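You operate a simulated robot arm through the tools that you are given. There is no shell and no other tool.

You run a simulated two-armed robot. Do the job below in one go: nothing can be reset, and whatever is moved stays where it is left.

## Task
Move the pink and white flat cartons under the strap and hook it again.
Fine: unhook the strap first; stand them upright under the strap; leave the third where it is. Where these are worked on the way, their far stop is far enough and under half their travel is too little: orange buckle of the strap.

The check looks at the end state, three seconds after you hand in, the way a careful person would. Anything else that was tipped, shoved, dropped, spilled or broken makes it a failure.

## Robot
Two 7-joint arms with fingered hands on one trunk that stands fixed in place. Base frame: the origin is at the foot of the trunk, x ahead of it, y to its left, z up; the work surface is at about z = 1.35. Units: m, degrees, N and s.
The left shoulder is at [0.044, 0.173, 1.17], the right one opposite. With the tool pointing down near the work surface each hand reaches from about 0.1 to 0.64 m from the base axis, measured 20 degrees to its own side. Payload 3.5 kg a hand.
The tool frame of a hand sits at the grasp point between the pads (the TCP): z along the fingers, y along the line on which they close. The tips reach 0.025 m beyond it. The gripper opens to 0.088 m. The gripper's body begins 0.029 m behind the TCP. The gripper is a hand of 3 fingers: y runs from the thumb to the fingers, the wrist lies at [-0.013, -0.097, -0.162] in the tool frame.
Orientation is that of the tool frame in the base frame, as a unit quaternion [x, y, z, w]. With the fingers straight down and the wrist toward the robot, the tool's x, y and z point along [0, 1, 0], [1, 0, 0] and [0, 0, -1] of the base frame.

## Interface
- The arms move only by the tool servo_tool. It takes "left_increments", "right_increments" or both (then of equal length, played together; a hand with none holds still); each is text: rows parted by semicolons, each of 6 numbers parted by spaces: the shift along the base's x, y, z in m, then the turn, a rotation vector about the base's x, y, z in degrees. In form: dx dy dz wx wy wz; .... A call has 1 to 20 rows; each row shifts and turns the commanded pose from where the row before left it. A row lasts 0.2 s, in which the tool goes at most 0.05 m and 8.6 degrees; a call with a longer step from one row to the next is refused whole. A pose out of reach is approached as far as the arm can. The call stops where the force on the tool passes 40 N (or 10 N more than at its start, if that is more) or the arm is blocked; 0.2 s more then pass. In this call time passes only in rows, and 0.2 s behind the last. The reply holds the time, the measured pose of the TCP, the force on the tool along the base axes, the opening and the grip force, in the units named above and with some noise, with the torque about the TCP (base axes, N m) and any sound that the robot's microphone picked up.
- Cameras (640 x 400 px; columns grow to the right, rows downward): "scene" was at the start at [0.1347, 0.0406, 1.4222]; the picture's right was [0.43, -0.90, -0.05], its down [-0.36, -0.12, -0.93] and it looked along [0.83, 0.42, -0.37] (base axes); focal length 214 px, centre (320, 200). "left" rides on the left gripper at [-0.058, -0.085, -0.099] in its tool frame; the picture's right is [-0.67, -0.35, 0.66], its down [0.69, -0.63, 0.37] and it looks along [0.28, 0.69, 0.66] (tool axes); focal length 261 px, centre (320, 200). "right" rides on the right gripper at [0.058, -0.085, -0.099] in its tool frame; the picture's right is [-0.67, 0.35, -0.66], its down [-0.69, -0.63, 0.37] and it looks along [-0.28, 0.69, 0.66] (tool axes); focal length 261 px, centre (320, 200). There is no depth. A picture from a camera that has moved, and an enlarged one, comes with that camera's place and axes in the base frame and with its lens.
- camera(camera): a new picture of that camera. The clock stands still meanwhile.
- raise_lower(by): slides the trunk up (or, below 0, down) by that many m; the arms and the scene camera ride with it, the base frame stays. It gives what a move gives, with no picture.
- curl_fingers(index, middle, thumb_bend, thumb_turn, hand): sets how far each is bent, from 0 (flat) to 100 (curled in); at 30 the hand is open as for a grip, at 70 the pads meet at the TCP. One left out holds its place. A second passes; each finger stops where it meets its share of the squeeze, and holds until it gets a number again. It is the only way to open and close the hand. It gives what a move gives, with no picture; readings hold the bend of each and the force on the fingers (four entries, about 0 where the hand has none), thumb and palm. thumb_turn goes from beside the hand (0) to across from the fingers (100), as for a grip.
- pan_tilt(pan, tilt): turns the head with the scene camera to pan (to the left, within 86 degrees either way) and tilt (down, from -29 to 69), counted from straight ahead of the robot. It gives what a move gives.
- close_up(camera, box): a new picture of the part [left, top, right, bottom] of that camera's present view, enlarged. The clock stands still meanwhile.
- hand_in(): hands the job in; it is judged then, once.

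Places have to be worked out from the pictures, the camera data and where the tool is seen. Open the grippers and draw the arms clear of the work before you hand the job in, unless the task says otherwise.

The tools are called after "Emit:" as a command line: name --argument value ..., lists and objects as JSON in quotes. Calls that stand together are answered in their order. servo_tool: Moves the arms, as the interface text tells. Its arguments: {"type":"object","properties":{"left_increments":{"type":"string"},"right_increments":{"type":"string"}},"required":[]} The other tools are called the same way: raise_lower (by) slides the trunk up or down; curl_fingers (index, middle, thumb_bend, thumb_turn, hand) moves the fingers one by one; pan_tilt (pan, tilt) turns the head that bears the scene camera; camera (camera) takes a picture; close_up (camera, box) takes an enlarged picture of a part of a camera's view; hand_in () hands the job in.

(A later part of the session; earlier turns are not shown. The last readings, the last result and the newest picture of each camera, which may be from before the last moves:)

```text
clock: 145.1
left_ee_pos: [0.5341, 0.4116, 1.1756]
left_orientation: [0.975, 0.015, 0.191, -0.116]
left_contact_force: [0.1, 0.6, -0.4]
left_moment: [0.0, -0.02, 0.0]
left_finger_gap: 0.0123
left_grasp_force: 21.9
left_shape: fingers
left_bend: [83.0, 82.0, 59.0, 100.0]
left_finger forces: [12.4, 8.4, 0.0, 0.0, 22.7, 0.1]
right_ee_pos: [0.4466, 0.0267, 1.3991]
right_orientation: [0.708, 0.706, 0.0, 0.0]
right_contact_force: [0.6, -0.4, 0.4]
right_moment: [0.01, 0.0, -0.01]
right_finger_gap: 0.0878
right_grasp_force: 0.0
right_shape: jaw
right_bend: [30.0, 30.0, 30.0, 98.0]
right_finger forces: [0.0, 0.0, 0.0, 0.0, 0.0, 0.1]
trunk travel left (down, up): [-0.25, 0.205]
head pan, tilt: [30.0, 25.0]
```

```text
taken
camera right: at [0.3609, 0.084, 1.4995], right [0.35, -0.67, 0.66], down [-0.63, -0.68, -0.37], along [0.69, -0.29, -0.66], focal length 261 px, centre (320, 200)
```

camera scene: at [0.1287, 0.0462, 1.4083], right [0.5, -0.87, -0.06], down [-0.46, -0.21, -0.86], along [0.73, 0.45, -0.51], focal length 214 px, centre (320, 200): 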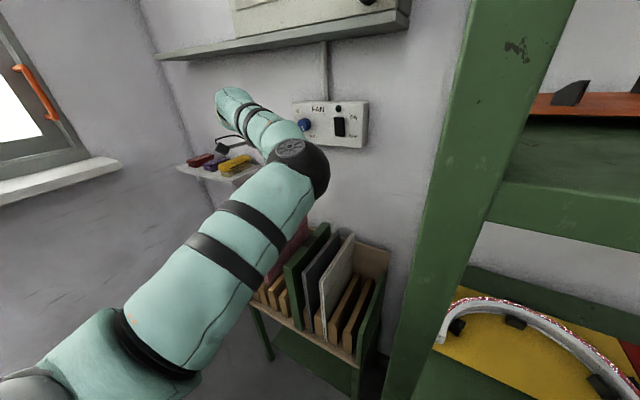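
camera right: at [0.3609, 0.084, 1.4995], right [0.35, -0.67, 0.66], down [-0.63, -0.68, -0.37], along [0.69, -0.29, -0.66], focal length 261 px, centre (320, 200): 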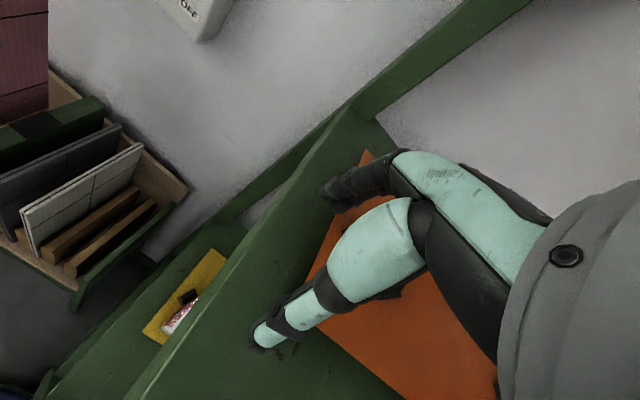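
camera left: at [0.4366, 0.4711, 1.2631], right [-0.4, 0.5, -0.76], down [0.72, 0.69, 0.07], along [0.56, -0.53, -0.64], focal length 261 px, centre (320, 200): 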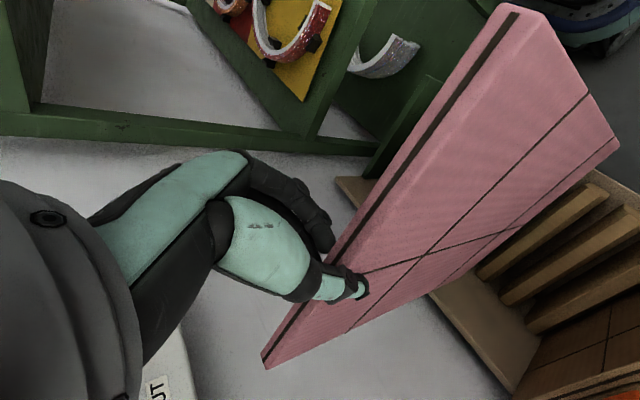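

The carton hangs nearly upright (top y≈0.426, bottom y≈0.440) over the left bay. I move it left to the slot at y≈0.484, forward to its proper depth, and down to just above the slats.

Emit:
servo_tool --left_increments "0.0045 0.0057 -0.0115 -0.2 0 0; 0.0045 0.0057 -0.0115 -0.2 0 0; 0.0045 0.0057 -0.0115 -0.2 0 0; 0.0045 0.0057 -0.0115 -0.2 0 0; 0.0045 0.0057 -0.0115 -0.2 0 0; 0.0045 0.0057 -0.0115 -0.2 0 0; 0.0045 0.0057 -0.0115 -0.2 0 0; 0.0045 0.0057 -0.0115 -0.2 0 0; 0.0045 0.0057 -0.0115 -0.2 0 0; 0.004 0.006 -0.011 -0.2 0 0; 0 0 0 0 0 0"

Emit:
camera --camera "left"

Emit:
pan_tilt --pan 45 --tilt 40

Emit:
camera --camera "scene"

```text
clock: 147.5
left_ee_pos: [0.5796, 0.4674, 1.0619]
left_orientation: [0.977, 0.018, 0.19, -0.099]
left_contact_force: [0.3, -0.1, -1.0]
left_moment: [-0.05, 0.05, 0.0]
left_finger_gap: 0.0121
left_grasp_force: 21.7
left_shape: fingers
left_bend: [83.0, 82.0, 59.0, 100.0]
left_finger forces: [12.3, 8.5, 0.0, 0.0, 22.6, 0.1]
right_ee_pos: [0.4469, 0.0267, 1.3994]
right_orientation: [0.707, 0.707, -0.001, 0.0]
right_contact_force: [0.6, -0.6, -0.3]
right_moment: [0.03, -0.01, 0.01]
right_finger_gap: 0.0875
right_grasp_force: 0.0
right_shape: jaw
right_bend: [30.0, 30.0, 30.0, 98.0]
right_finger forces: [0.0, 0.1, 0.0, 0.0, 0.0, 0.0]
trunk travel left (down, up): [-0.25, 0.205]
head pan, tilt: [30.0, 25.0]
```

```text
taken
camera left: at [0.4823, 0.5308, 1.148], right [-0.4, 0.47, -0.78], down [0.72, 0.69, 0.04], along [0.56, -0.55, -0.62], focal length 261 px, centre (320, 200)
```

left: 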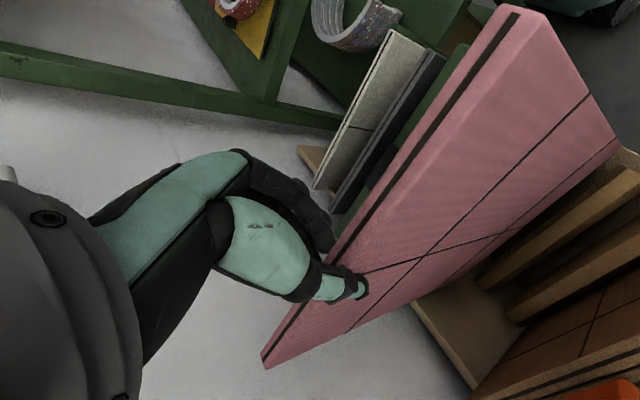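

```text
clock: 148.3
left_ee_pos: [0.5806, 0.469, 1.0633]
left_orientation: [0.976, 0.018, 0.19, -0.099]
left_contact_force: [-0.1, -0.5, -1.0]
left_moment: [-0.01, 0.01, 0.01]
left_finger_gap: 0.0123
left_grasp_force: 21.7
left_shape: fingers
left_bend: [83.0, 82.0, 59.0, 100.0]
left_finger forces: [12.1, 8.5, 0.1, 0.0, 22.6, 0.1]
right_ee_pos: [0.4466, 0.0275, 1.3989]
right_orientation: [0.709, 0.706, 0.001, 0.001]
right_contact_force: [0.1, 0.2, 0.7]
right_moment: [0.01, 0.01, -0.03]
right_finger_gap: 0.0879
right_grasp_force: 0.0
right_shape: jaw
right_bend: [30.0, 30.0, 30.0, 98.0]
right_finger forces: [0.0, 0.0, 0.0, 0.1, 0.0, 0.0]
trunk travel left (down, up): [-0.25, 0.205]
head pan, tilt: [45.0, 40.0]
```

```text
taken
camera scene: at [0.1069, 0.0602, 1.3874], right [0.7, -0.71, -0.08], down [-0.54, -0.45, -0.71], along [0.47, 0.54, -0.7], focal length 214 px, centre (320, 200)
```

scene: 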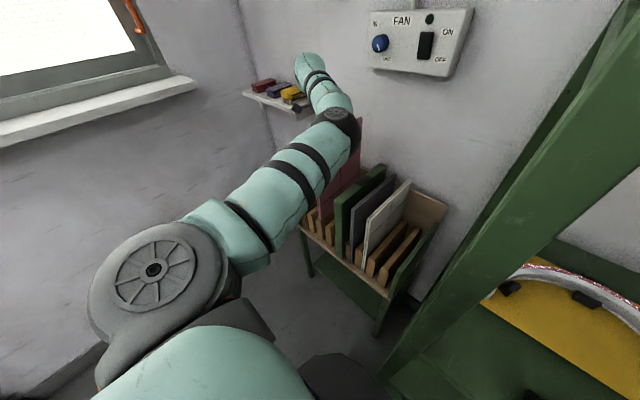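

The carton hangs right above the slats at TCP (0.580, 0.468, 1.063). I enlarge both views to check its bottom edge against the slot.

Emit:
close_up --camera "scene" --box '[290, 110, 410, 260]'

Emit:
close_up --camera "left" --box '[400, 90, 640, 400]'

```text
2.67 times, centred on (350, 185) of scene
camera zoom: at [0.1069, 0.0602, 1.3874], right [0.7, -0.71, -0.08], down [-0.54, -0.45, -0.71], along [0.47, 0.54, -0.7], focal length 572 px, centre (240, 240)
```

zoom: 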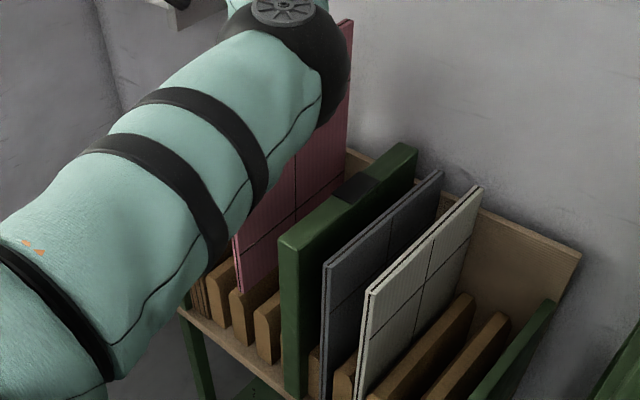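

```text
1.29 times, centred on (520, 245) of left
camera zoom: at [0.4824, 0.5309, 1.1479], right [-0.4, 0.47, -0.78], down [0.72, 0.69, 0.04], along [0.56, -0.55, -0.62], focal length 336 px, centre (62, 142)
```

zoom: 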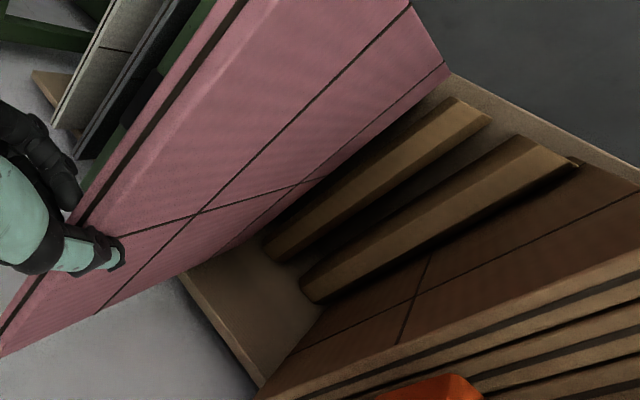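

The two views differ by about 1 cm on whether the bottom edge is centred on the slot, so I zoom in further on the slats.

Emit:
close_up --camera "scene" --box '[315, 190, 365, 255]'

Emit:
close_up --camera "left" --box '[540, 100, 640, 220]'

Emit:
close_up --camera "left" --box '[420, 220, 580, 380]'

```text
6.15 times, centred on (340, 222) of scene
camera zoom: at [0.1069, 0.0602, 1.3874], right [0.7, -0.71, -0.08], down [-0.54, -0.45, -0.71], along [0.47, 0.54, -0.7], focal length 1320 px, centre (197, 62)
```

zoom: 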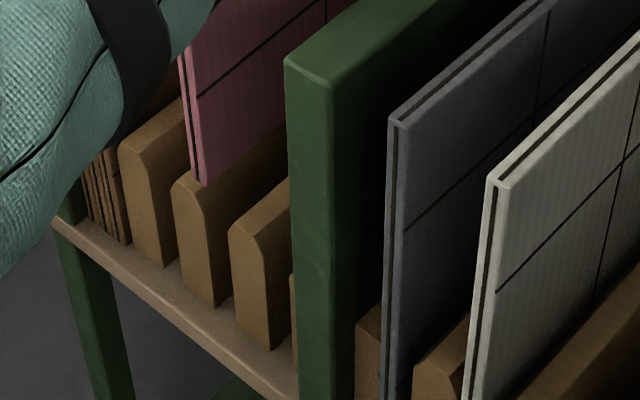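

```text
3.33 times, centred on (590, 160) of left
camera zoom: at [0.4824, 0.5309, 1.1479], right [-0.4, 0.47, -0.78], down [0.72, 0.69, 0.04], along [0.56, -0.55, -0.62], focal length 869 px, centre (-580, 333)
```

zoom: 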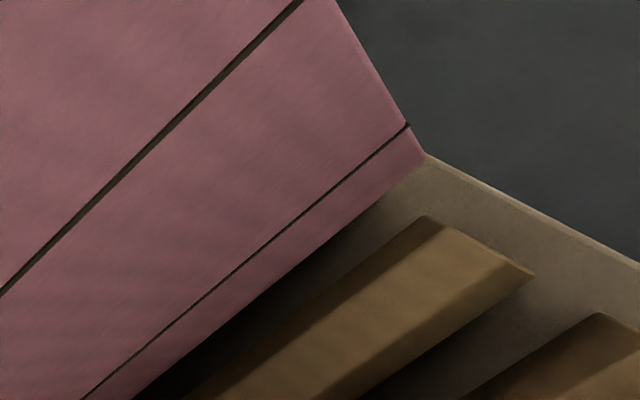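

```text
2.50 times, centred on (500, 300) of left
camera zoom: at [0.4824, 0.5309, 1.1479], right [-0.4, 0.47, -0.78], down [0.72, 0.69, 0.04], along [0.56, -0.55, -0.62], focal length 652 px, centre (-130, -50)
```

zoom: 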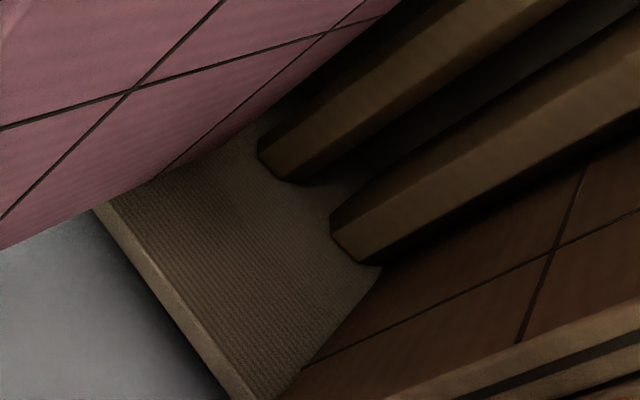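

Both zooms now agree: the carton is within about 2–3 mm (slightly right) of the slot's centre. I shift 2 mm left and lower gently in stages, watching the force.

Emit:
servo_tool --left_increments "0 0.001 -0.01 0 0 0; 0 0.001 -0.01 0 0 0; 0 0 -0.01 0 0 0; 0 0 -0.01 0 0 0; 0 0 -0.01 0 0 0; 0 0 -0.01 0 0 0; 0 0 0 0 0 0"

Emit:
close_up --camera "scene" --box '[315, 190, 365, 255]'

Emit:
close_up --camera "left" --box '[400, 90, 640, 400]'

```text
clock: 149.9
left_ee_pos: [0.5795, 0.4698, 1.0027]
left_orientation: [0.976, 0.017, 0.191, -0.099]
left_contact_force: [0.3, 0.2, -2.0]
left_moment: [0.0, 0.02, -0.03]
left_finger_gap: 0.0121
left_grasp_force: 22.0
left_shape: fingers
left_bend: [83.0, 82.0, 59.0, 100.0]
left_finger forces: [12.1, 8.5, 0.1, 0.1, 22.7, 0.0]
right_ee_pos: [0.446, 0.0274, 1.4]
right_orientation: [0.708, 0.706, 0.001, 0.0]
right_contact_force: [-0.1, 0.2, -0.3]
right_moment: [-0.03, -0.01, 0.03]
right_finger_gap: 0.0877
right_grasp_force: 0.1
right_shape: jaw
right_bend: [30.0, 30.0, 30.0, 98.0]
right_finger forces: [0.0, 0.0, 0.1, 0.0, 0.0, 0.0]
trunk travel left (down, up): [-0.25, 0.205]
head pan, tilt: [45.0, 40.0]
```

```text
6.15 times, centred on (340, 222) of scene
camera zoom: at [0.1068, 0.0602, 1.3873], right [0.7, -0.71, -0.08], down [-0.54, -0.45, -0.71], along [0.47, 0.54, -0.7], focal length 1320 px, centre (197, 62)
```

zoom: 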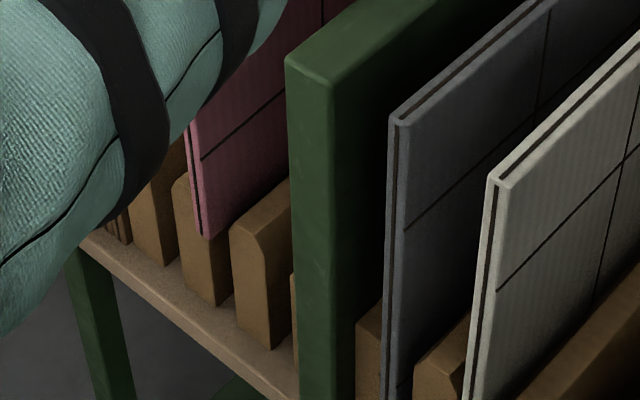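

```text
1.29 times, centred on (520, 245) of left
camera zoom: at [0.4823, 0.5343, 1.0877], right [-0.4, 0.47, -0.78], down [0.72, 0.69, 0.04], along [0.56, -0.55, -0.62], focal length 336 px, centre (62, 142)
```

zoom: 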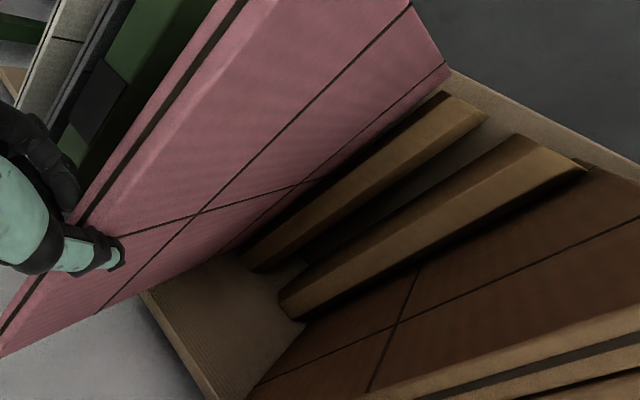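

Still no contact, and the bottom edge is heading between the second and third slats. I lower further in small steps.

Emit:
servo_tool --left_increments "0 0 -0.008 0 0 0; 0 0 -0.008 0 0 0; 0 0 -0.008 0 0 0; 0 0 -0.008 0 0 0; 0 0 0 0 0 0"

Emit:
close_up --camera "scene" --box '[315, 190, 365, 255]'

Emit:
close_up --camera "left" --box '[400, 90, 640, 400]'

```text
clock: 151.1
left_ee_pos: [0.5784, 0.4713, 0.9697]
left_orientation: [0.977, 0.018, 0.19, -0.099]
left_contact_force: [-0.3, -0.9, -1.7]
left_moment: [-0.01, 0.0, -0.02]
left_finger_gap: 0.0121
left_grasp_force: 22.1
left_shape: fingers
left_bend: [83.0, 82.0, 59.0, 100.0]
left_finger forces: [12.2, 8.6, 0.0, 0.0, 22.6, 0.0]
right_ee_pos: [0.4461, 0.0265, 1.4003]
right_orientation: [0.708, 0.707, 0.0, -0.001]
right_contact_force: [-0.6, -0.5, -0.1]
right_moment: [-0.04, -0.03, -0.03]
right_finger_gap: 0.0877
right_grasp_force: 0.1
right_shape: jaw
right_bend: [30.0, 30.0, 30.0, 98.0]
right_finger forces: [0.0, 0.0, 0.0, 0.1, 0.0, 0.1]
trunk travel left (down, up): [-0.25, 0.205]
head pan, tilt: [45.0, 40.0]
```

```text
6.15 times, centred on (340, 222) of scene
camera zoom: at [0.1068, 0.0602, 1.3873], right [0.7, -0.71, -0.08], down [-0.54, -0.45, -0.71], along [0.47, 0.54, -0.7], focal length 1320 px, centre (197, 62)
```

zoom: 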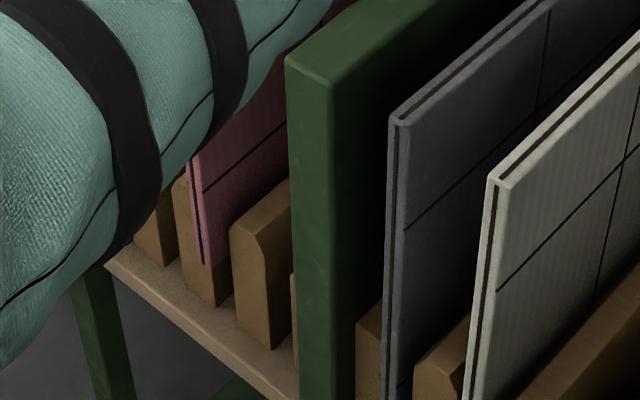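

```text
1.29 times, centred on (520, 245) of left
camera zoom: at [0.4818, 0.5345, 1.0556], right [-0.4, 0.47, -0.78], down [0.72, 0.69, 0.04], along [0.56, -0.55, -0.62], focal length 336 px, centre (62, 142)
```

zoom: 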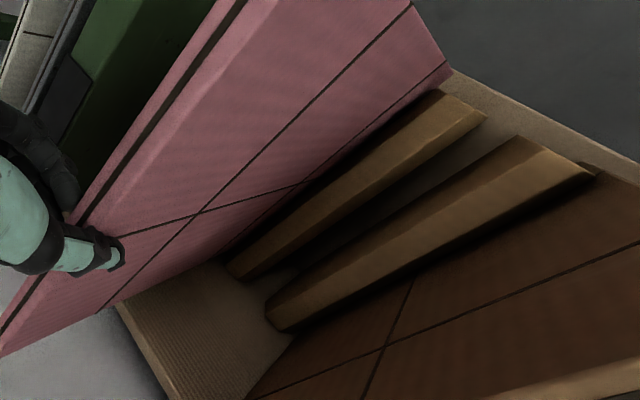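

No contact force; the bottom edge is passing down beside the second slat. I continue lowering, and check the whole scene for the elbow.

Emit:
servo_tool --left_increments "0 0 -0.008 0 0 0; 0 0 -0.008 0 0 0; 0 0 -0.008 0 0 0; 0 0 -0.008 0 0 0; 0 0 0 0 0 0"

Emit:
camera --camera "scene"

Emit:
close_up --camera "left" --box '[400, 90, 640, 400]'

```text
clock: 152.3
left_ee_pos: [0.5792, 0.4738, 0.9381]
left_orientation: [0.976, 0.017, 0.191, -0.1]
left_contact_force: [0.3, 0.4, -2.4]
left_moment: [-0.05, 0.02, -0.02]
left_finger_gap: 0.0121
left_grasp_force: 21.8
left_shape: fingers
left_bend: [83.0, 82.0, 59.0, 100.0]
left_finger forces: [12.2, 8.7, 0.0, 0.0, 22.7, 0.1]
right_ee_pos: [0.4448, 0.0265, 1.4]
right_orientation: [0.708, 0.706, 0.0, 0.0]
right_contact_force: [0.3, 0.2, -0.4]
right_moment: [0.03, 0.01, 0.0]
right_finger_gap: 0.088
right_grasp_force: 0.0
right_shape: jaw
right_bend: [30.0, 30.0, 30.0, 98.0]
right_finger forces: [0.1, 0.1, 0.0, 0.0, 0.0, 0.1]
trunk travel left (down, up): [-0.25, 0.205]
head pan, tilt: [45.0, 40.0]
```

```text
taken
camera scene: at [0.1068, 0.0602, 1.3873], right [0.7, -0.71, -0.08], down [-0.54, -0.45, -0.71], along [0.47, 0.54, -0.7], focal length 214 px, centre (320, 200)
```

scene: 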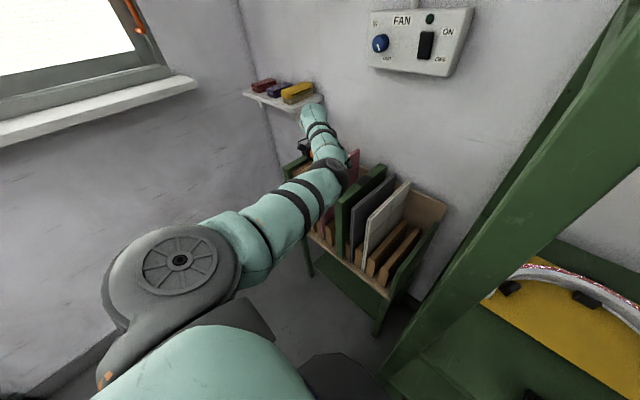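

```text
1.29 times, centred on (520, 245) of left
camera zoom: at [0.4826, 0.5354, 1.0232], right [-0.4, 0.47, -0.78], down [0.72, 0.69, 0.04], along [0.56, -0.55, -0.62], focal length 336 px, centre (62, 142)
```

zoom: 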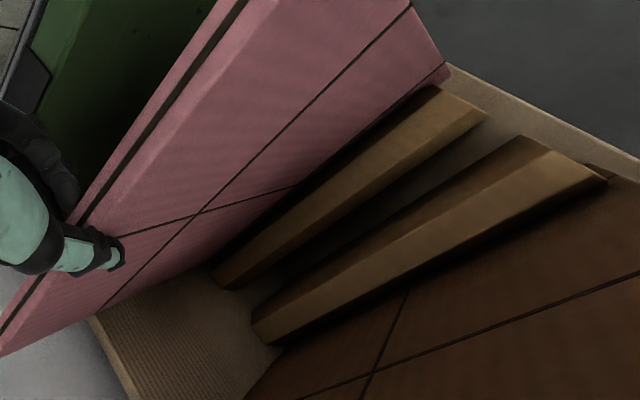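

The carton slides in freely between the slats and the elbow is clear. I lower the last stretch until it meets the floor board.

Emit:
servo_tool --left_increments "0 -0.0005 -0.008 0 0 0; 0 -0.0005 -0.008 0 0 0; 0 0 -0.007 0 0 0; 0 0 -0.005 0 0 0; 0 0 -0.004 0 0 0; 0 0 -0.004 0 0 0; 0 0 -0.003 0 0 0; 0 0 0 0 0 0"

Emit:
camera --camera "left"

Emit:
close_up --camera "scene" --box '[280, 130, 420, 260]'

```text
clock: 154.1
left_ee_pos: [0.5786, 0.4707, 0.8993]
left_orientation: [0.977, 0.018, 0.19, -0.099]
left_contact_force: [0.4, 0.3, -0.7]
left_moment: [-0.05, 0.01, 0.01]
left_finger_gap: 0.0121
left_grasp_force: 21.5
left_shape: fingers
left_bend: [83.0, 82.0, 59.0, 100.0]
left_finger forces: [12.2, 8.7, 0.0, 0.1, 22.8, 0.0]
right_ee_pos: [0.4453, 0.0275, 1.4005]
right_orientation: [0.707, 0.707, 0.0, 0.0]
right_contact_force: [-0.5, -0.4, -0.1]
right_moment: [0.0, 0.01, 0.02]
right_finger_gap: 0.0876
right_grasp_force: 0.0
right_shape: jaw
right_bend: [30.0, 30.0, 30.0, 98.0]
right_finger forces: [0.1, 0.0, 0.0, 0.0, 0.0, 0.0]
trunk travel left (down, up): [-0.25, 0.205]
head pan, tilt: [45.0, 40.0]
```

```text
taken
camera left: at [0.481, 0.5334, 0.9852], right [-0.4, 0.47, -0.78], down [0.72, 0.69, 0.04], along [0.56, -0.55, -0.62], focal length 261 px, centre (320, 200)
```

left: 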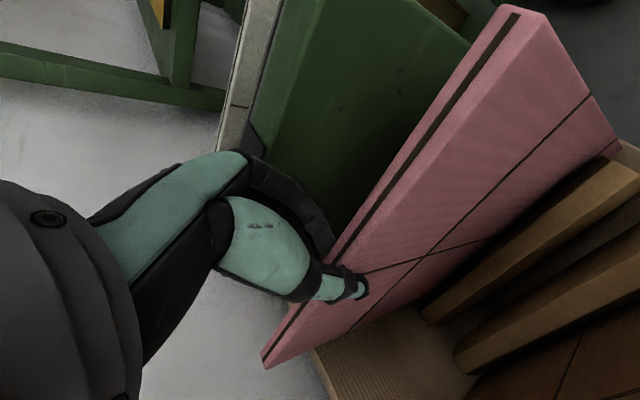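

```text
3.08 times, centred on (350, 195) of scene
camera zoom: at [0.1068, 0.0603, 1.3873], right [0.7, -0.71, -0.08], down [-0.54, -0.45, -0.71], along [0.47, 0.54, -0.7], focal length 660 px, centre (228, 215)
```

zoom: 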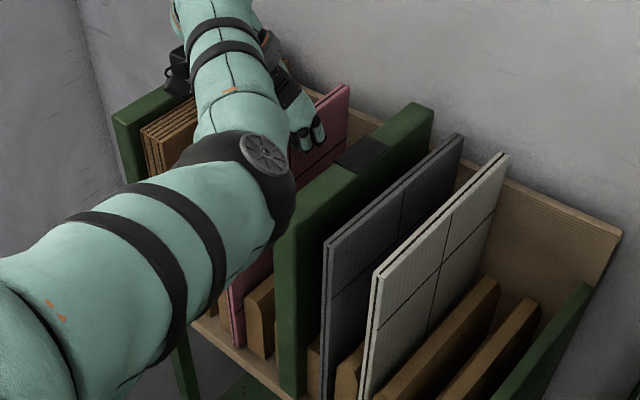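

Almost down: TCP at 0.899 with no floor contact yet. I lower a few more millimetres until it is felt.

Emit:
servo_tool --left_increments "0 0 -0.004 0 0 0; 0 0 -0.004 0 0 0; 0 0 0 0 0 0"

Emit:
servo_tool --left_increments "0 0 -0.004 0 0 0; 0 0 -0.003 0 0 0; 0 0 0 0 0 0"

Emit:
close_up --camera "scene" --box '[280, 130, 420, 260]'

```text
clock: 154.9
left_ee_pos: [0.579, 0.4698, 0.8931]
left_orientation: [0.976, 0.018, 0.191, -0.1]
left_contact_force: [0.7, 0.7, 2.0]
left_moment: [0.02, 0.03, -0.01]
left_finger_gap: 0.0124
left_grasp_force: 22.5
left_shape: fingers
left_bend: [83.0, 82.0, 59.0, 100.0]
left_finger forces: [12.2, 9.0, 0.1, 0.1, 23.4, 0.0]
right_ee_pos: [0.4465, 0.0266, 1.4001]
right_orientation: [0.708, 0.707, 0.0, 0.0]
right_contact_force: [-0.1, -0.9, -0.2]
right_moment: [-0.05, 0.02, 0.0]
right_finger_gap: 0.088
right_grasp_force: 0.0
right_shape: jaw
right_bend: [30.0, 30.0, 30.0, 98.0]
right_finger forces: [0.0, 0.0, 0.0, 0.0, 0.0, 0.0]
trunk travel left (down, up): [-0.25, 0.205]
head pan, tilt: [45.0, 40.0]
```

```text
clock: 155.7
left_ee_pos: [0.5787, 0.4697, 0.888]
left_orientation: [0.976, 0.019, 0.194, -0.1]
left_contact_force: [2.4, 0.5, 23.1]
left_moment: [0.44, -0.02, 0.04]
left_finger_gap: 0.0141
left_grasp_force: 25.7
left_shape: fingers
left_bend: [84.0, 83.0, 59.0, 100.0]
left_finger forces: [12.8, 8.4, 0.0, 0.0, 30.3, 0.0]
right_ee_pos: [0.4432, 0.0242, 1.401]
right_orientation: [0.708, 0.706, 0.001, -0.001]
right_contact_force: [-0.4, 0.3, -0.5]
right_moment: [0.02, -0.05, -0.01]
right_finger_gap: 0.088
right_grasp_force: 0.0
right_shape: jaw
right_bend: [30.0, 30.0, 30.0, 98.0]
right_finger forces: [0.0, 0.0, 0.0, 0.0, 0.0, 0.1]
trunk travel left (down, up): [-0.25, 0.205]
head pan, tilt: [45.0, 40.0]
```

```text
3.08 times, centred on (350, 195) of scene
camera zoom: at [0.1038, 0.0574, 1.3879], right [0.7, -0.71, -0.08], down [-0.54, -0.45, -0.71], along [0.47, 0.54, -0.7], focal length 660 px, centre (228, 215)
```

zoom: 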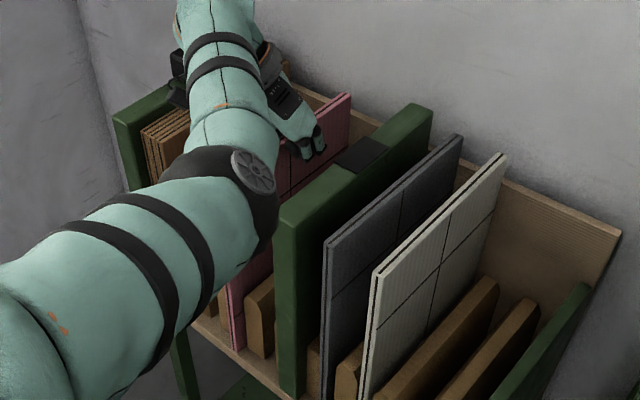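

Floor contact at TCP ≈0.894. I ease the pressure and open the fingers to let the pink carton stand by itself.

Emit:
servo_tool --left_increments "0 0 0.003 0 0 0; 0 0 0.002 0 0 0"

Emit:
curl_fingers --hand "left" --index 70 --middle 70 --thumb_bend 52

Emit:
curl_fingers --hand "left" --index 50 --middle 50 --thumb_bend 48

Emit:
camera --camera "left"

Emit:
close_up --camera "scene" --box '[280, 130, 420, 260]'

```text
clock: 156.3
left_ee_pos: [0.5763, 0.4688, 0.889]
left_orientation: [0.977, 0.017, 0.189, -0.099]
left_contact_force: [-1.1, 0.4, 4.9]
left_moment: [0.11, 0.0, 0.02]
left_finger_gap: 0.0136
left_grasp_force: 22.2
left_shape: fingers
left_bend: [84.0, 82.0, 59.0, 100.0]
left_finger forces: [10.4, 9.1, 0.0, 0.0, 24.3, 0.0]
right_ee_pos: [0.445, 0.026, 1.3994]
right_orientation: [0.708, 0.707, 0.0, -0.001]
right_contact_force: [0.5, -0.3, -0.3]
right_moment: [-0.05, 0.0, 0.01]
right_finger_gap: 0.0878
right_grasp_force: 0.2
right_shape: jaw
right_bend: [30.0, 30.0, 30.0, 98.0]
right_finger forces: [0.0, 0.1, 0.1, 0.1, 0.1, 0.0]
trunk travel left (down, up): [-0.25, 0.205]
head pan, tilt: [45.0, 40.0]
```

```text
clock: 157.3
left_ee_pos: [0.5789, 0.4687, 0.8907]
left_orientation: [0.976, 0.017, 0.191, -0.099]
left_contact_force: [0.1, -0.4, 0.1]
left_moment: [0.0, 0.0, -0.01]
left_finger_gap: 0.0179
left_grasp_force: 0.1
left_shape: fingers
left_bend: [70.0, 70.0, 52.0, 100.0]
left_finger forces: [0.1, 0.1, 0.0, 0.0, 0.1, 0.1]
right_ee_pos: [0.4455, 0.0265, 1.3999]
right_orientation: [0.708, 0.707, -0.001, 0.0]
right_contact_force: [0.1, 0.2, -0.4]
right_moment: [0.0, -0.02, 0.0]
right_finger_gap: 0.0879
right_grasp_force: 0.1
right_shape: jaw
right_bend: [30.0, 30.0, 30.0, 98.0]
right_finger forces: [0.0, 0.1, 0.0, 0.0, 0.0, 0.0]
trunk travel left (down, up): [-0.25, 0.205]
head pan, tilt: [45.0, 40.0]
```

```text
clock: 158.3
left_ee_pos: [0.5796, 0.4686, 0.8908]
left_orientation: [0.977, 0.018, 0.19, -0.099]
left_contact_force: [0.5, 0.3, -0.4]
left_moment: [-0.02, -0.02, -0.01]
left_finger_gap: 0.0432
left_grasp_force: 0.1
left_shape: fingers
left_bend: [50.0, 50.0, 48.0, 100.0]
left_finger forces: [0.0, 0.1, 0.1, 0.0, 0.0, 0.0]
right_ee_pos: [0.4463, 0.0262, 1.3996]
right_orientation: [0.708, 0.706, 0.001, 0.0]
right_contact_force: [-0.4, 0.4, -1.3]
right_moment: [0.02, -0.02, 0.02]
right_finger_gap: 0.0878
right_grasp_force: 0.1
right_shape: jaw
right_bend: [30.0, 30.0, 30.0, 98.0]
right_finger forces: [0.1, 0.0, 0.1, 0.0, 0.0, 0.0]
trunk travel left (down, up): [-0.25, 0.205]
head pan, tilt: [45.0, 40.0]
```

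```text
taken
camera left: at [0.482, 0.5323, 0.9747], right [-0.4, 0.47, -0.78], down [0.72, 0.69, 0.04], along [0.56, -0.55, -0.62], focal length 261 px, centre (320, 200)
```

left: 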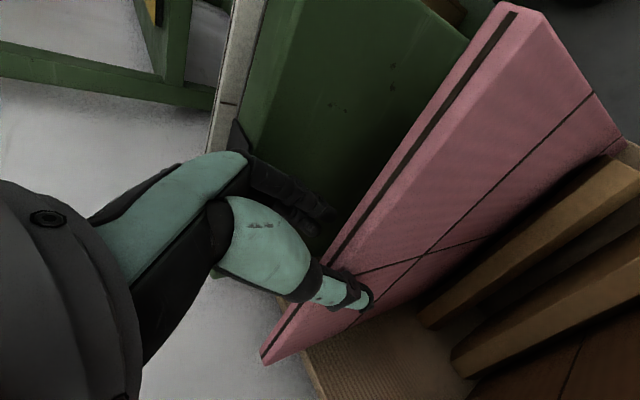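

```text
3.08 times, centred on (350, 195) of scene
camera zoom: at [0.1066, 0.0602, 1.3873], right [0.7, -0.71, -0.08], down [-0.54, -0.45, -0.71], along [0.47, 0.54, -0.7], focal length 660 px, centre (228, 215)
```

zoom: 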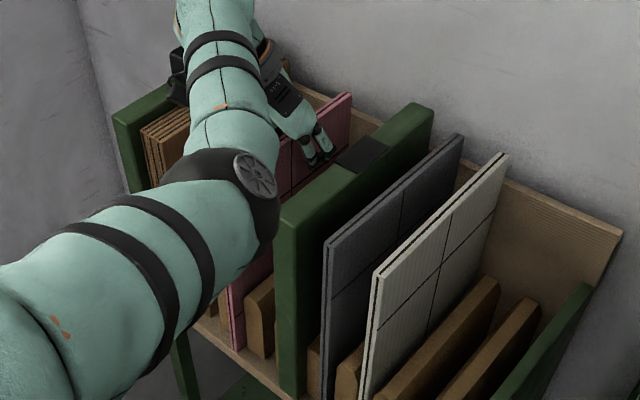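

The pink carton stands by itself in its slot under the strap's line. I raise the hand straight up, clear of it.

Emit:
servo_tool --left_increments "0 0.002 0.008 0 0 0; 0 0 0.012 0 0 0; 0 0 0.02 0 0 0; -0.005 0 0.025 0 0 0; -0.005 0 0.025 0 0 0; -0.005 -0.005 0.025 0 0 0; -0.005 -0.01 0.025 0 0 0"

Emit:
camera --camera "left"

Emit:
close_up --camera "scene" --box '[270, 120, 430, 290]'

```text
clock: 159.9
left_ee_pos: [0.5602, 0.4554, 1.0295]
left_orientation: [0.977, 0.019, 0.19, -0.099]
left_contact_force: [0.2, 0.1, 0.1]
left_moment: [0.06, 0.0, -0.01]
left_finger_gap: 0.0433
left_grasp_force: 0.0
left_shape: fingers
left_bend: [50.0, 50.0, 48.0, 100.0]
left_finger forces: [0.0, 0.1, 0.0, 0.0, 0.0, 0.1]
right_ee_pos: [0.4456, 0.0254, 1.4004]
right_orientation: [0.708, 0.706, 0.001, -0.001]
right_contact_force: [-0.2, 0.1, -0.1]
right_moment: [0.05, 0.02, 0.0]
right_finger_gap: 0.0876
right_grasp_force: 0.0
right_shape: jaw
right_bend: [30.0, 30.0, 30.0, 98.0]
right_finger forces: [0.1, 0.1, 0.0, 0.0, 0.0, 0.0]
trunk travel left (down, up): [-0.25, 0.205]
head pan, tilt: [45.0, 40.0]
```

```text
taken
camera left: at [0.463, 0.5188, 1.1145], right [-0.41, 0.48, -0.78], down [0.72, 0.69, 0.04], along [0.56, -0.55, -0.62], focal length 261 px, centre (320, 200)
```

left: 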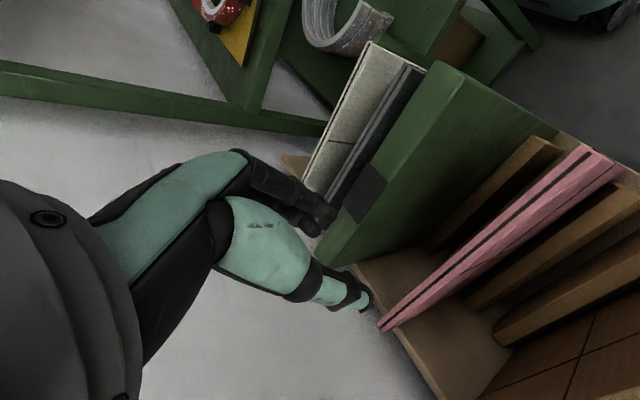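

```text
2.35 times, centred on (350, 205) of scene
camera zoom: at [0.1063, 0.0589, 1.3874], right [0.7, -0.71, -0.08], down [-0.54, -0.45, -0.71], along [0.47, 0.54, -0.7], focal length 505 px, centre (249, 188)
```

zoom: 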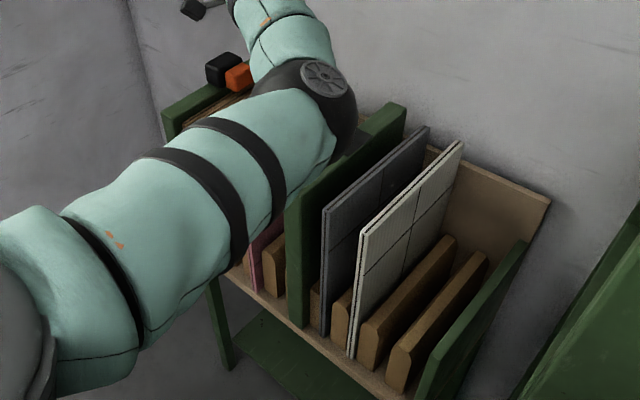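

Pink stands upright between the second and third slats. Next the white carton: I straighten the hand and move over it, at about (0.60, 0.274), staying above all tops.

Emit:
servo_tool --left_increments "0.002 -0.011 0.008 -1.3 0.25 -0.5; 0.002 -0.011 0.008 -1.3 0.25 -0.5; 0.002 -0.011 0.008 -1.3 0.25 -0.5; 0.002 -0.011 0.004 -1.3 0.25 -0.5; 0.003 -0.011 0 -1.3 0.25 -0.5; 0.003 -0.011 0 -1.3 0.25 -0.5; 0.003 -0.011 0 -1.3 0.25 -0.5; 0.003 -0.011 0 -1.6 0.25 -0.6; 0.003 -0.011 0 0 0 0; 0.003 -0.011 0 0 0 0; 0.003 -0.011 0 0 0 0; 0.003 -0.011 0 0 0 0; 0.003 -0.011 0 0 0 0; 0.003 -0.011 0 0 0 0; 0.002 -0.011 0 0 0 0; 0 -0.011 0 0 0 0; 0 -0.005 0 0 0 0; 0 0 0 0 0 0"

Emit:
curl_fingers --hand "left" --index 52 --middle 52 --thumb_bend 52

Emit:
camera --camera "left"

Emit:
camera --camera "scene"

Emit:
close_up --camera "right" --box '[0, 40, 210, 250]'

```text
clock: 163.7
left_ee_pos: [0.5979, 0.2752, 1.058]
left_orientation: [0.985, -0.002, 0.175, -0.002]
left_contact_force: [-0.4, 0.4, -0.6]
left_moment: [0.0, 0.0, 0.01]
left_finger_gap: 0.0431
left_grasp_force: 0.1
left_shape: fingers
left_bend: [50.0, 50.0, 48.0, 100.0]
left_finger forces: [0.0, 0.1, 0.0, 0.0, 0.0, 0.1]
right_ee_pos: [0.446, 0.0267, 1.3992]
right_orientation: [0.708, 0.707, 0.0, 0.001]
right_contact_force: [0.0, 0.3, 0.8]
right_moment: [0.02, -0.02, 0.0]
right_finger_gap: 0.088
right_grasp_force: 0.2
right_shape: jaw
right_bend: [30.0, 30.0, 30.0, 98.0]
right_finger forces: [0.1, 0.0, 0.0, 0.1, 0.0, 0.0]
trunk travel left (down, up): [-0.25, 0.205]
head pan, tilt: [45.0, 40.0]
```

```text
clock: 164.7
left_ee_pos: [0.5981, 0.2745, 1.059]
left_orientation: [0.985, -0.001, 0.174, -0.002]
left_contact_force: [0.4, -0.3, -0.5]
left_moment: [0.01, -0.01, -0.01]
left_finger_gap: 0.0377
left_grasp_force: 0.1
left_shape: fingers
left_bend: [52.0, 52.0, 52.0, 100.0]
left_finger forces: [0.1, 0.0, 0.0, 0.0, 0.0, 0.1]
right_ee_pos: [0.4459, 0.0266, 1.4004]
right_orientation: [0.707, 0.707, 0.0, -0.001]
right_contact_force: [0.9, 0.1, 0.3]
right_moment: [-0.01, -0.02, 0.02]
right_finger_gap: 0.0878
right_grasp_force: 0.0
right_shape: jaw
right_bend: [30.0, 30.0, 30.0, 98.0]
right_finger forces: [0.1, 0.1, 0.1, 0.1, 0.0, 0.1]
trunk travel left (down, up): [-0.25, 0.205]
head pan, tilt: [45.0, 40.0]
```

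```text
taken
camera left: at [0.5096, 0.3595, 1.1326], right [-0.4, 0.35, -0.84], down [0.77, 0.63, -0.11], along [0.49, -0.69, -0.52], focal length 261 px, centre (320, 200)
```

left: 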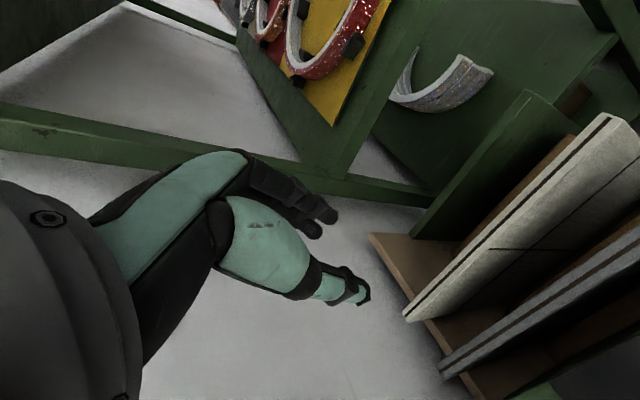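

```text
taken
camera scene: at [0.1066, 0.0601, 1.3873], right [0.7, -0.71, -0.08], down [-0.54, -0.45, -0.71], along [0.47, 0.54, -0.7], focal length 214 px, centre (320, 200)
```

scene: 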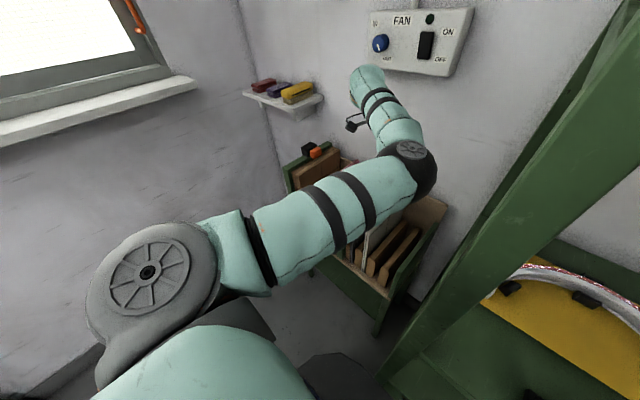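

```text
1.90 times, centred on (105, 145) of right
camera zoom: at [0.361, 0.0839, 1.4994], right [0.35, -0.67, 0.66], down [-0.63, -0.68, -0.37], along [0.69, -0.29, -0.66], focal length 496 px, centre (730, 305)
```

zoom: 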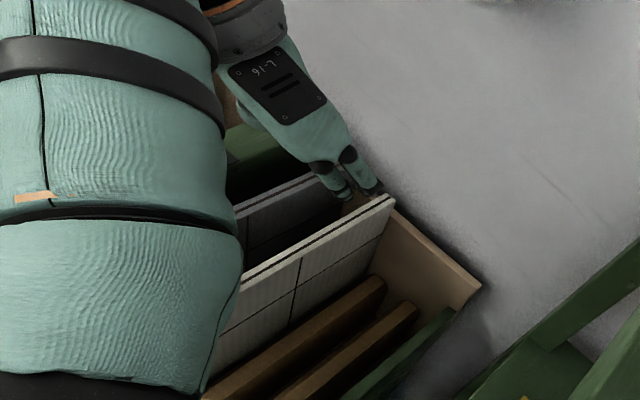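

The white carton's midline shows at y≈0.2745, exactly below the hand. I descend to z≈0.892 and then grip lightly with the thumb slightly stronger so the pads stay parallel.

Emit:
servo_tool --left_increments "0 0 -0.018 0 0 0; 0 0 -0.02 0 0 0; 0 0 -0.02 0 0 0; 0 0 -0.02 0 0 0; 0 0 -0.02 0 0 0; 0 0 -0.02 0 0 0; 0 0 -0.018 0 0 0; 0 0 -0.016 0 0 0; 0 0 -0.013 0 0 0; 0 0 -0.002 0 0 0; 0 0 0 0 0 0"

Emit:
close_up --camera "left" --box '[240, 100, 640, 400]'

Emit:
close_up --camera "right" --box '[0, 40, 210, 250]'

```text
clock: 167.1
left_ee_pos: [0.598, 0.2762, 0.8919]
left_orientation: [0.985, -0.001, 0.174, 0.0]
left_contact_force: [0.2, -0.7, -0.3]
left_moment: [0.02, 0.03, 0.01]
left_finger_gap: 0.0378
left_grasp_force: 0.1
left_shape: fingers
left_bend: [52.0, 52.0, 52.0, 100.0]
left_finger forces: [0.0, 0.1, 0.0, 0.0, 0.0, 0.0]
right_ee_pos: [0.4461, 0.0263, 1.4009]
right_orientation: [0.708, 0.706, 0.0, 0.0]
right_contact_force: [0.4, -0.3, -0.2]
right_moment: [-0.05, -0.02, 0.02]
right_finger_gap: 0.0879
right_grasp_force: 0.1
right_shape: jaw
right_bend: [30.0, 30.0, 30.0, 98.0]
right_finger forces: [0.1, 0.1, 0.0, 0.0, 0.0, 0.0]
trunk travel left (down, up): [-0.25, 0.205]
head pan, tilt: [45.0, 40.0]
```

```text
1.33 times, centred on (440, 250) of left
camera zoom: at [0.5098, 0.3615, 0.9654], right [-0.4, 0.35, -0.85], down [0.77, 0.63, -0.11], along [0.49, -0.69, -0.52], focal length 348 px, centre (160, 133)
```

zoom: 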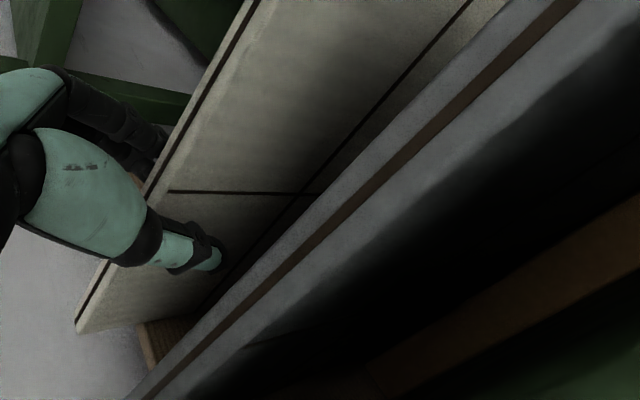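

```text
1.90 times, centred on (105, 145) of right
camera zoom: at [0.361, 0.0839, 1.4994], right [0.35, -0.67, 0.66], down [-0.63, -0.68, -0.37], along [0.69, -0.29, -0.66], focal length 496 px, centre (730, 305)
```

zoom: 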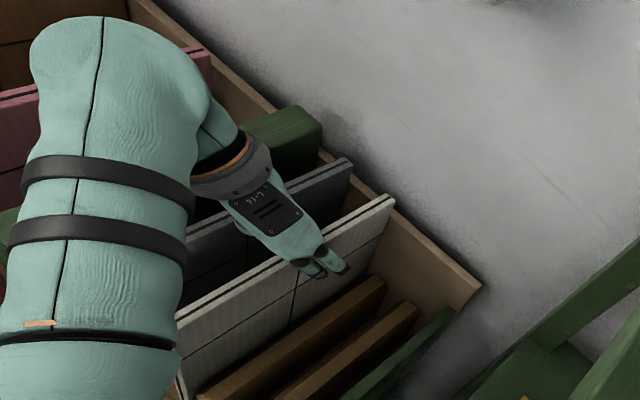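

The thumb is between white and grey, the fingers on the free side. I close lightly.

Emit:
curl_fingers --hand "left" --index 72 --middle 71 --thumb_bend 76

Emit:
close_up --camera "left" --box '[240, 100, 640, 400]'

```text
clock: 168.1
left_ee_pos: [0.5988, 0.2776, 0.8916]
left_orientation: [0.985, -0.002, 0.174, -0.001]
left_contact_force: [0.1, -0.1, -0.1]
left_moment: [0.04, 0.0, 0.0]
left_finger_gap: 0.0075
left_grasp_force: 9.6
left_shape: fingers
left_bend: [71.0, 66.0, 66.0, 100.0]
left_finger forces: [5.7, 4.2, 0.0, 0.1, 9.9, 0.0]
right_ee_pos: [0.4465, 0.027, 1.4005]
right_orientation: [0.708, 0.706, 0.0, 0.0]
right_contact_force: [-0.7, 0.5, 0.3]
right_moment: [0.02, -0.01, 0.02]
right_finger_gap: 0.0877
right_grasp_force: 0.0
right_shape: jaw
right_bend: [30.0, 30.0, 30.0, 98.0]
right_finger forces: [0.0, 0.0, 0.1, 0.1, 0.1, 0.1]
trunk travel left (down, up): [-0.25, 0.205]
head pan, tilt: [45.0, 40.0]
```

```text
1.33 times, centred on (440, 250) of left
camera zoom: at [0.5099, 0.3615, 0.9655], right [-0.4, 0.35, -0.84], down [0.77, 0.63, -0.11], along [0.49, -0.69, -0.52], focal length 348 px, centre (160, 133)
```

zoom: 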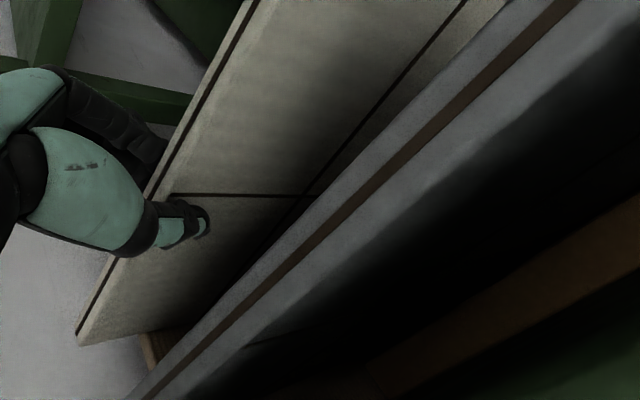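

A balanced grip of about 10 N. I lift slowly and check how it hangs.

Emit:
servo_tool --left_increments "0 0 0.006 0 0 0; 0 0 0.01 0 0 0; 0 0 0.012 0 0 0; 0 0 0.014 0 0 0; 0 0 0.016 0 0 0; 0 0 0.016 0 0 0; 0 0 0.016 0 0 0; 0 0 0 0 0 0"

Emit:
camera --camera "left"

Emit:
close_up --camera "right" --box '[0, 40, 210, 250]'

```text
clock: 169.9
left_ee_pos: [0.5991, 0.275, 0.9806]
left_orientation: [0.985, 0.0, 0.174, -0.002]
left_contact_force: [-0.2, -0.6, -1.9]
left_moment: [0.01, 0.01, -0.03]
left_finger_gap: 0.0077
left_grasp_force: 9.8
left_shape: fingers
left_bend: [71.0, 66.0, 67.0, 100.0]
left_finger forces: [5.6, 4.3, 0.0, 0.0, 9.9, 0.0]
right_ee_pos: [0.4476, 0.0268, 1.3986]
right_orientation: [0.707, 0.707, 0.0, 0.001]
right_contact_force: [0.3, -0.4, -0.9]
right_moment: [-0.02, -0.03, 0.01]
right_finger_gap: 0.0878
right_grasp_force: 0.0
right_shape: jaw
right_bend: [30.0, 30.0, 30.0, 98.0]
right_finger forces: [0.0, 0.1, 0.1, 0.0, 0.0, 0.0]
trunk travel left (down, up): [-0.25, 0.205]
head pan, tilt: [45.0, 40.0]
```

```text
taken
camera left: at [0.5091, 0.3602, 1.0551], right [-0.4, 0.35, -0.85], down [0.77, 0.63, -0.11], along [0.49, -0.69, -0.52], focal length 261 px, centre (320, 200)
```

left: 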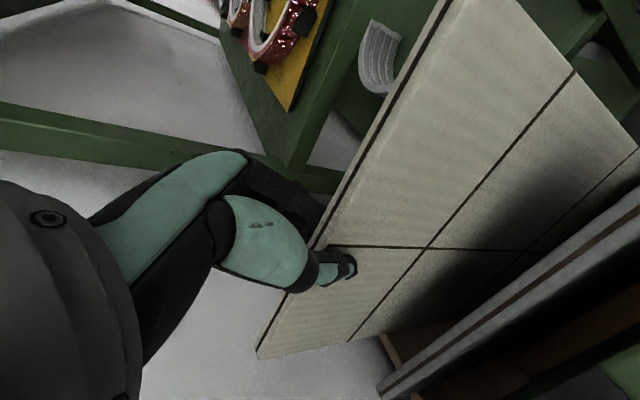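

```text
1.90 times, centred on (105, 145) of right
camera zoom: at [0.3613, 0.0841, 1.4993], right [0.35, -0.67, 0.66], down [-0.63, -0.68, -0.37], along [0.69, -0.29, -0.66], focal length 496 px, centre (730, 305)
```

zoom: 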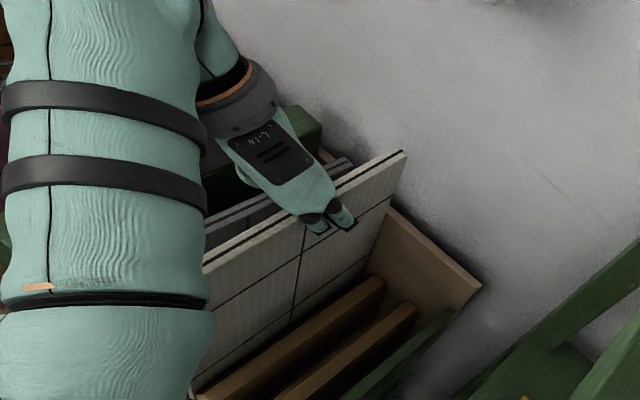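

The white carton follows steadily. I lift to just below the switch box's height, draw it back 6.5 cm, then lift it over the divider's height.

Emit:
servo_tool --left_increments "0 0 0.018 0 0 0; 0 0 0.02 0 0 0; 0 0 0.02 0 0 0; 0 0 0.02 0 0 0; 0 0 0.02 0 0 0; 0 0 0.02 0 0 0; 0 0 0.02 0 0 0; 0 0 0.02 0 0 0; 0 0 0.02 0 0 0; 0 0 0.02 0 0 0; -0.01 0 0 0 0 0; -0.011 0 0 0 0 0; -0.011 0 0 0 0 0; -0.011 0 0 0 0 0; -0.011 0 0 0 0 0; -0.011 0 0 0 0 0; 0 0 0 0 0 0"

Emit:
camera --camera "left"

Emit:
camera --camera "right"

Emit:
camera --camera "scene"

```text
clock: 173.5
left_ee_pos: [0.5337, 0.274, 1.1796]
left_orientation: [0.985, -0.001, 0.175, 0.0]
left_contact_force: [0.1, -0.4, -0.6]
left_moment: [0.01, 0.01, -0.02]
left_finger_gap: 0.0072
left_grasp_force: 10.1
left_shape: fingers
left_bend: [71.0, 66.0, 67.0, 100.0]
left_finger forces: [5.7, 3.9, 0.1, 0.0, 9.7, 0.0]
right_ee_pos: [0.4448, 0.028, 1.399]
right_orientation: [0.707, 0.707, 0.001, 0.0]
right_contact_force: [-0.4, 0.4, 0.0]
right_moment: [0.01, 0.0, -0.01]
right_finger_gap: 0.088
right_grasp_force: 0.0
right_shape: jaw
right_bend: [30.0, 30.0, 30.0, 98.0]
right_finger forces: [0.0, 0.0, 0.0, 0.1, 0.0, 0.0]
trunk travel left (down, up): [-0.25, 0.205]
head pan, tilt: [45.0, 40.0]
```

```text
taken
camera left: at [0.4456, 0.3584, 1.2537], right [-0.4, 0.35, -0.84], down [0.77, 0.63, -0.11], along [0.49, -0.69, -0.52], focal length 261 px, centre (320, 200)
```

left: 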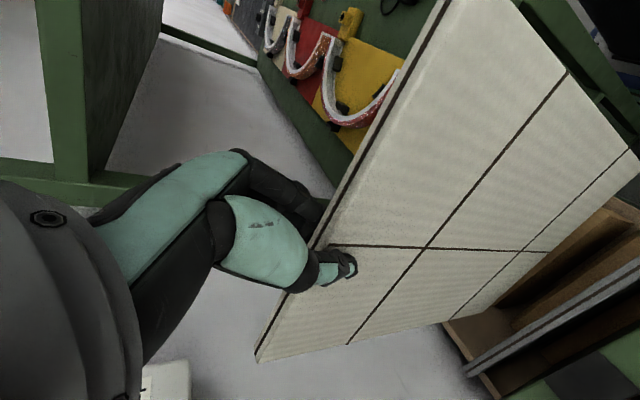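

```text
taken
camera right: at [0.3614, 0.084, 1.4993], right [0.35, -0.67, 0.66], down [-0.63, -0.68, -0.37], along [0.69, -0.29, -0.66], focal length 261 px, centre (320, 200)
```

right: 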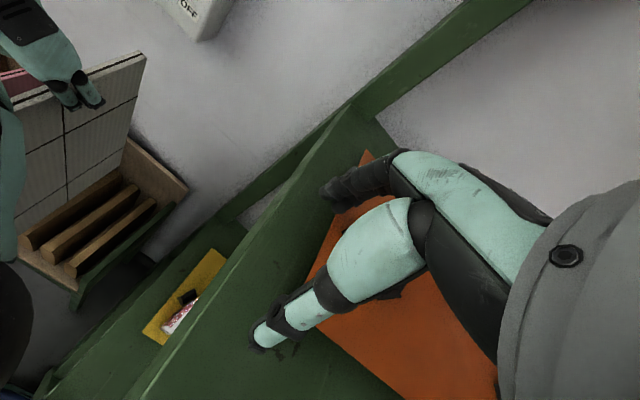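

```text
taken
camera scene: at [0.107, 0.0602, 1.3873], right [0.7, -0.71, -0.08], down [-0.54, -0.45, -0.71], along [0.47, 0.54, -0.7], focal length 214 px, centre (320, 200)
```

scene: 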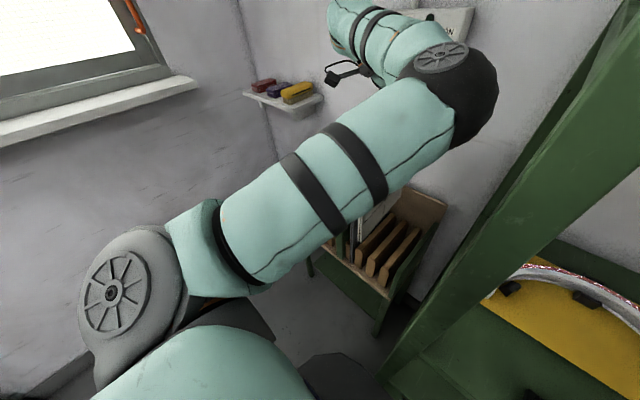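

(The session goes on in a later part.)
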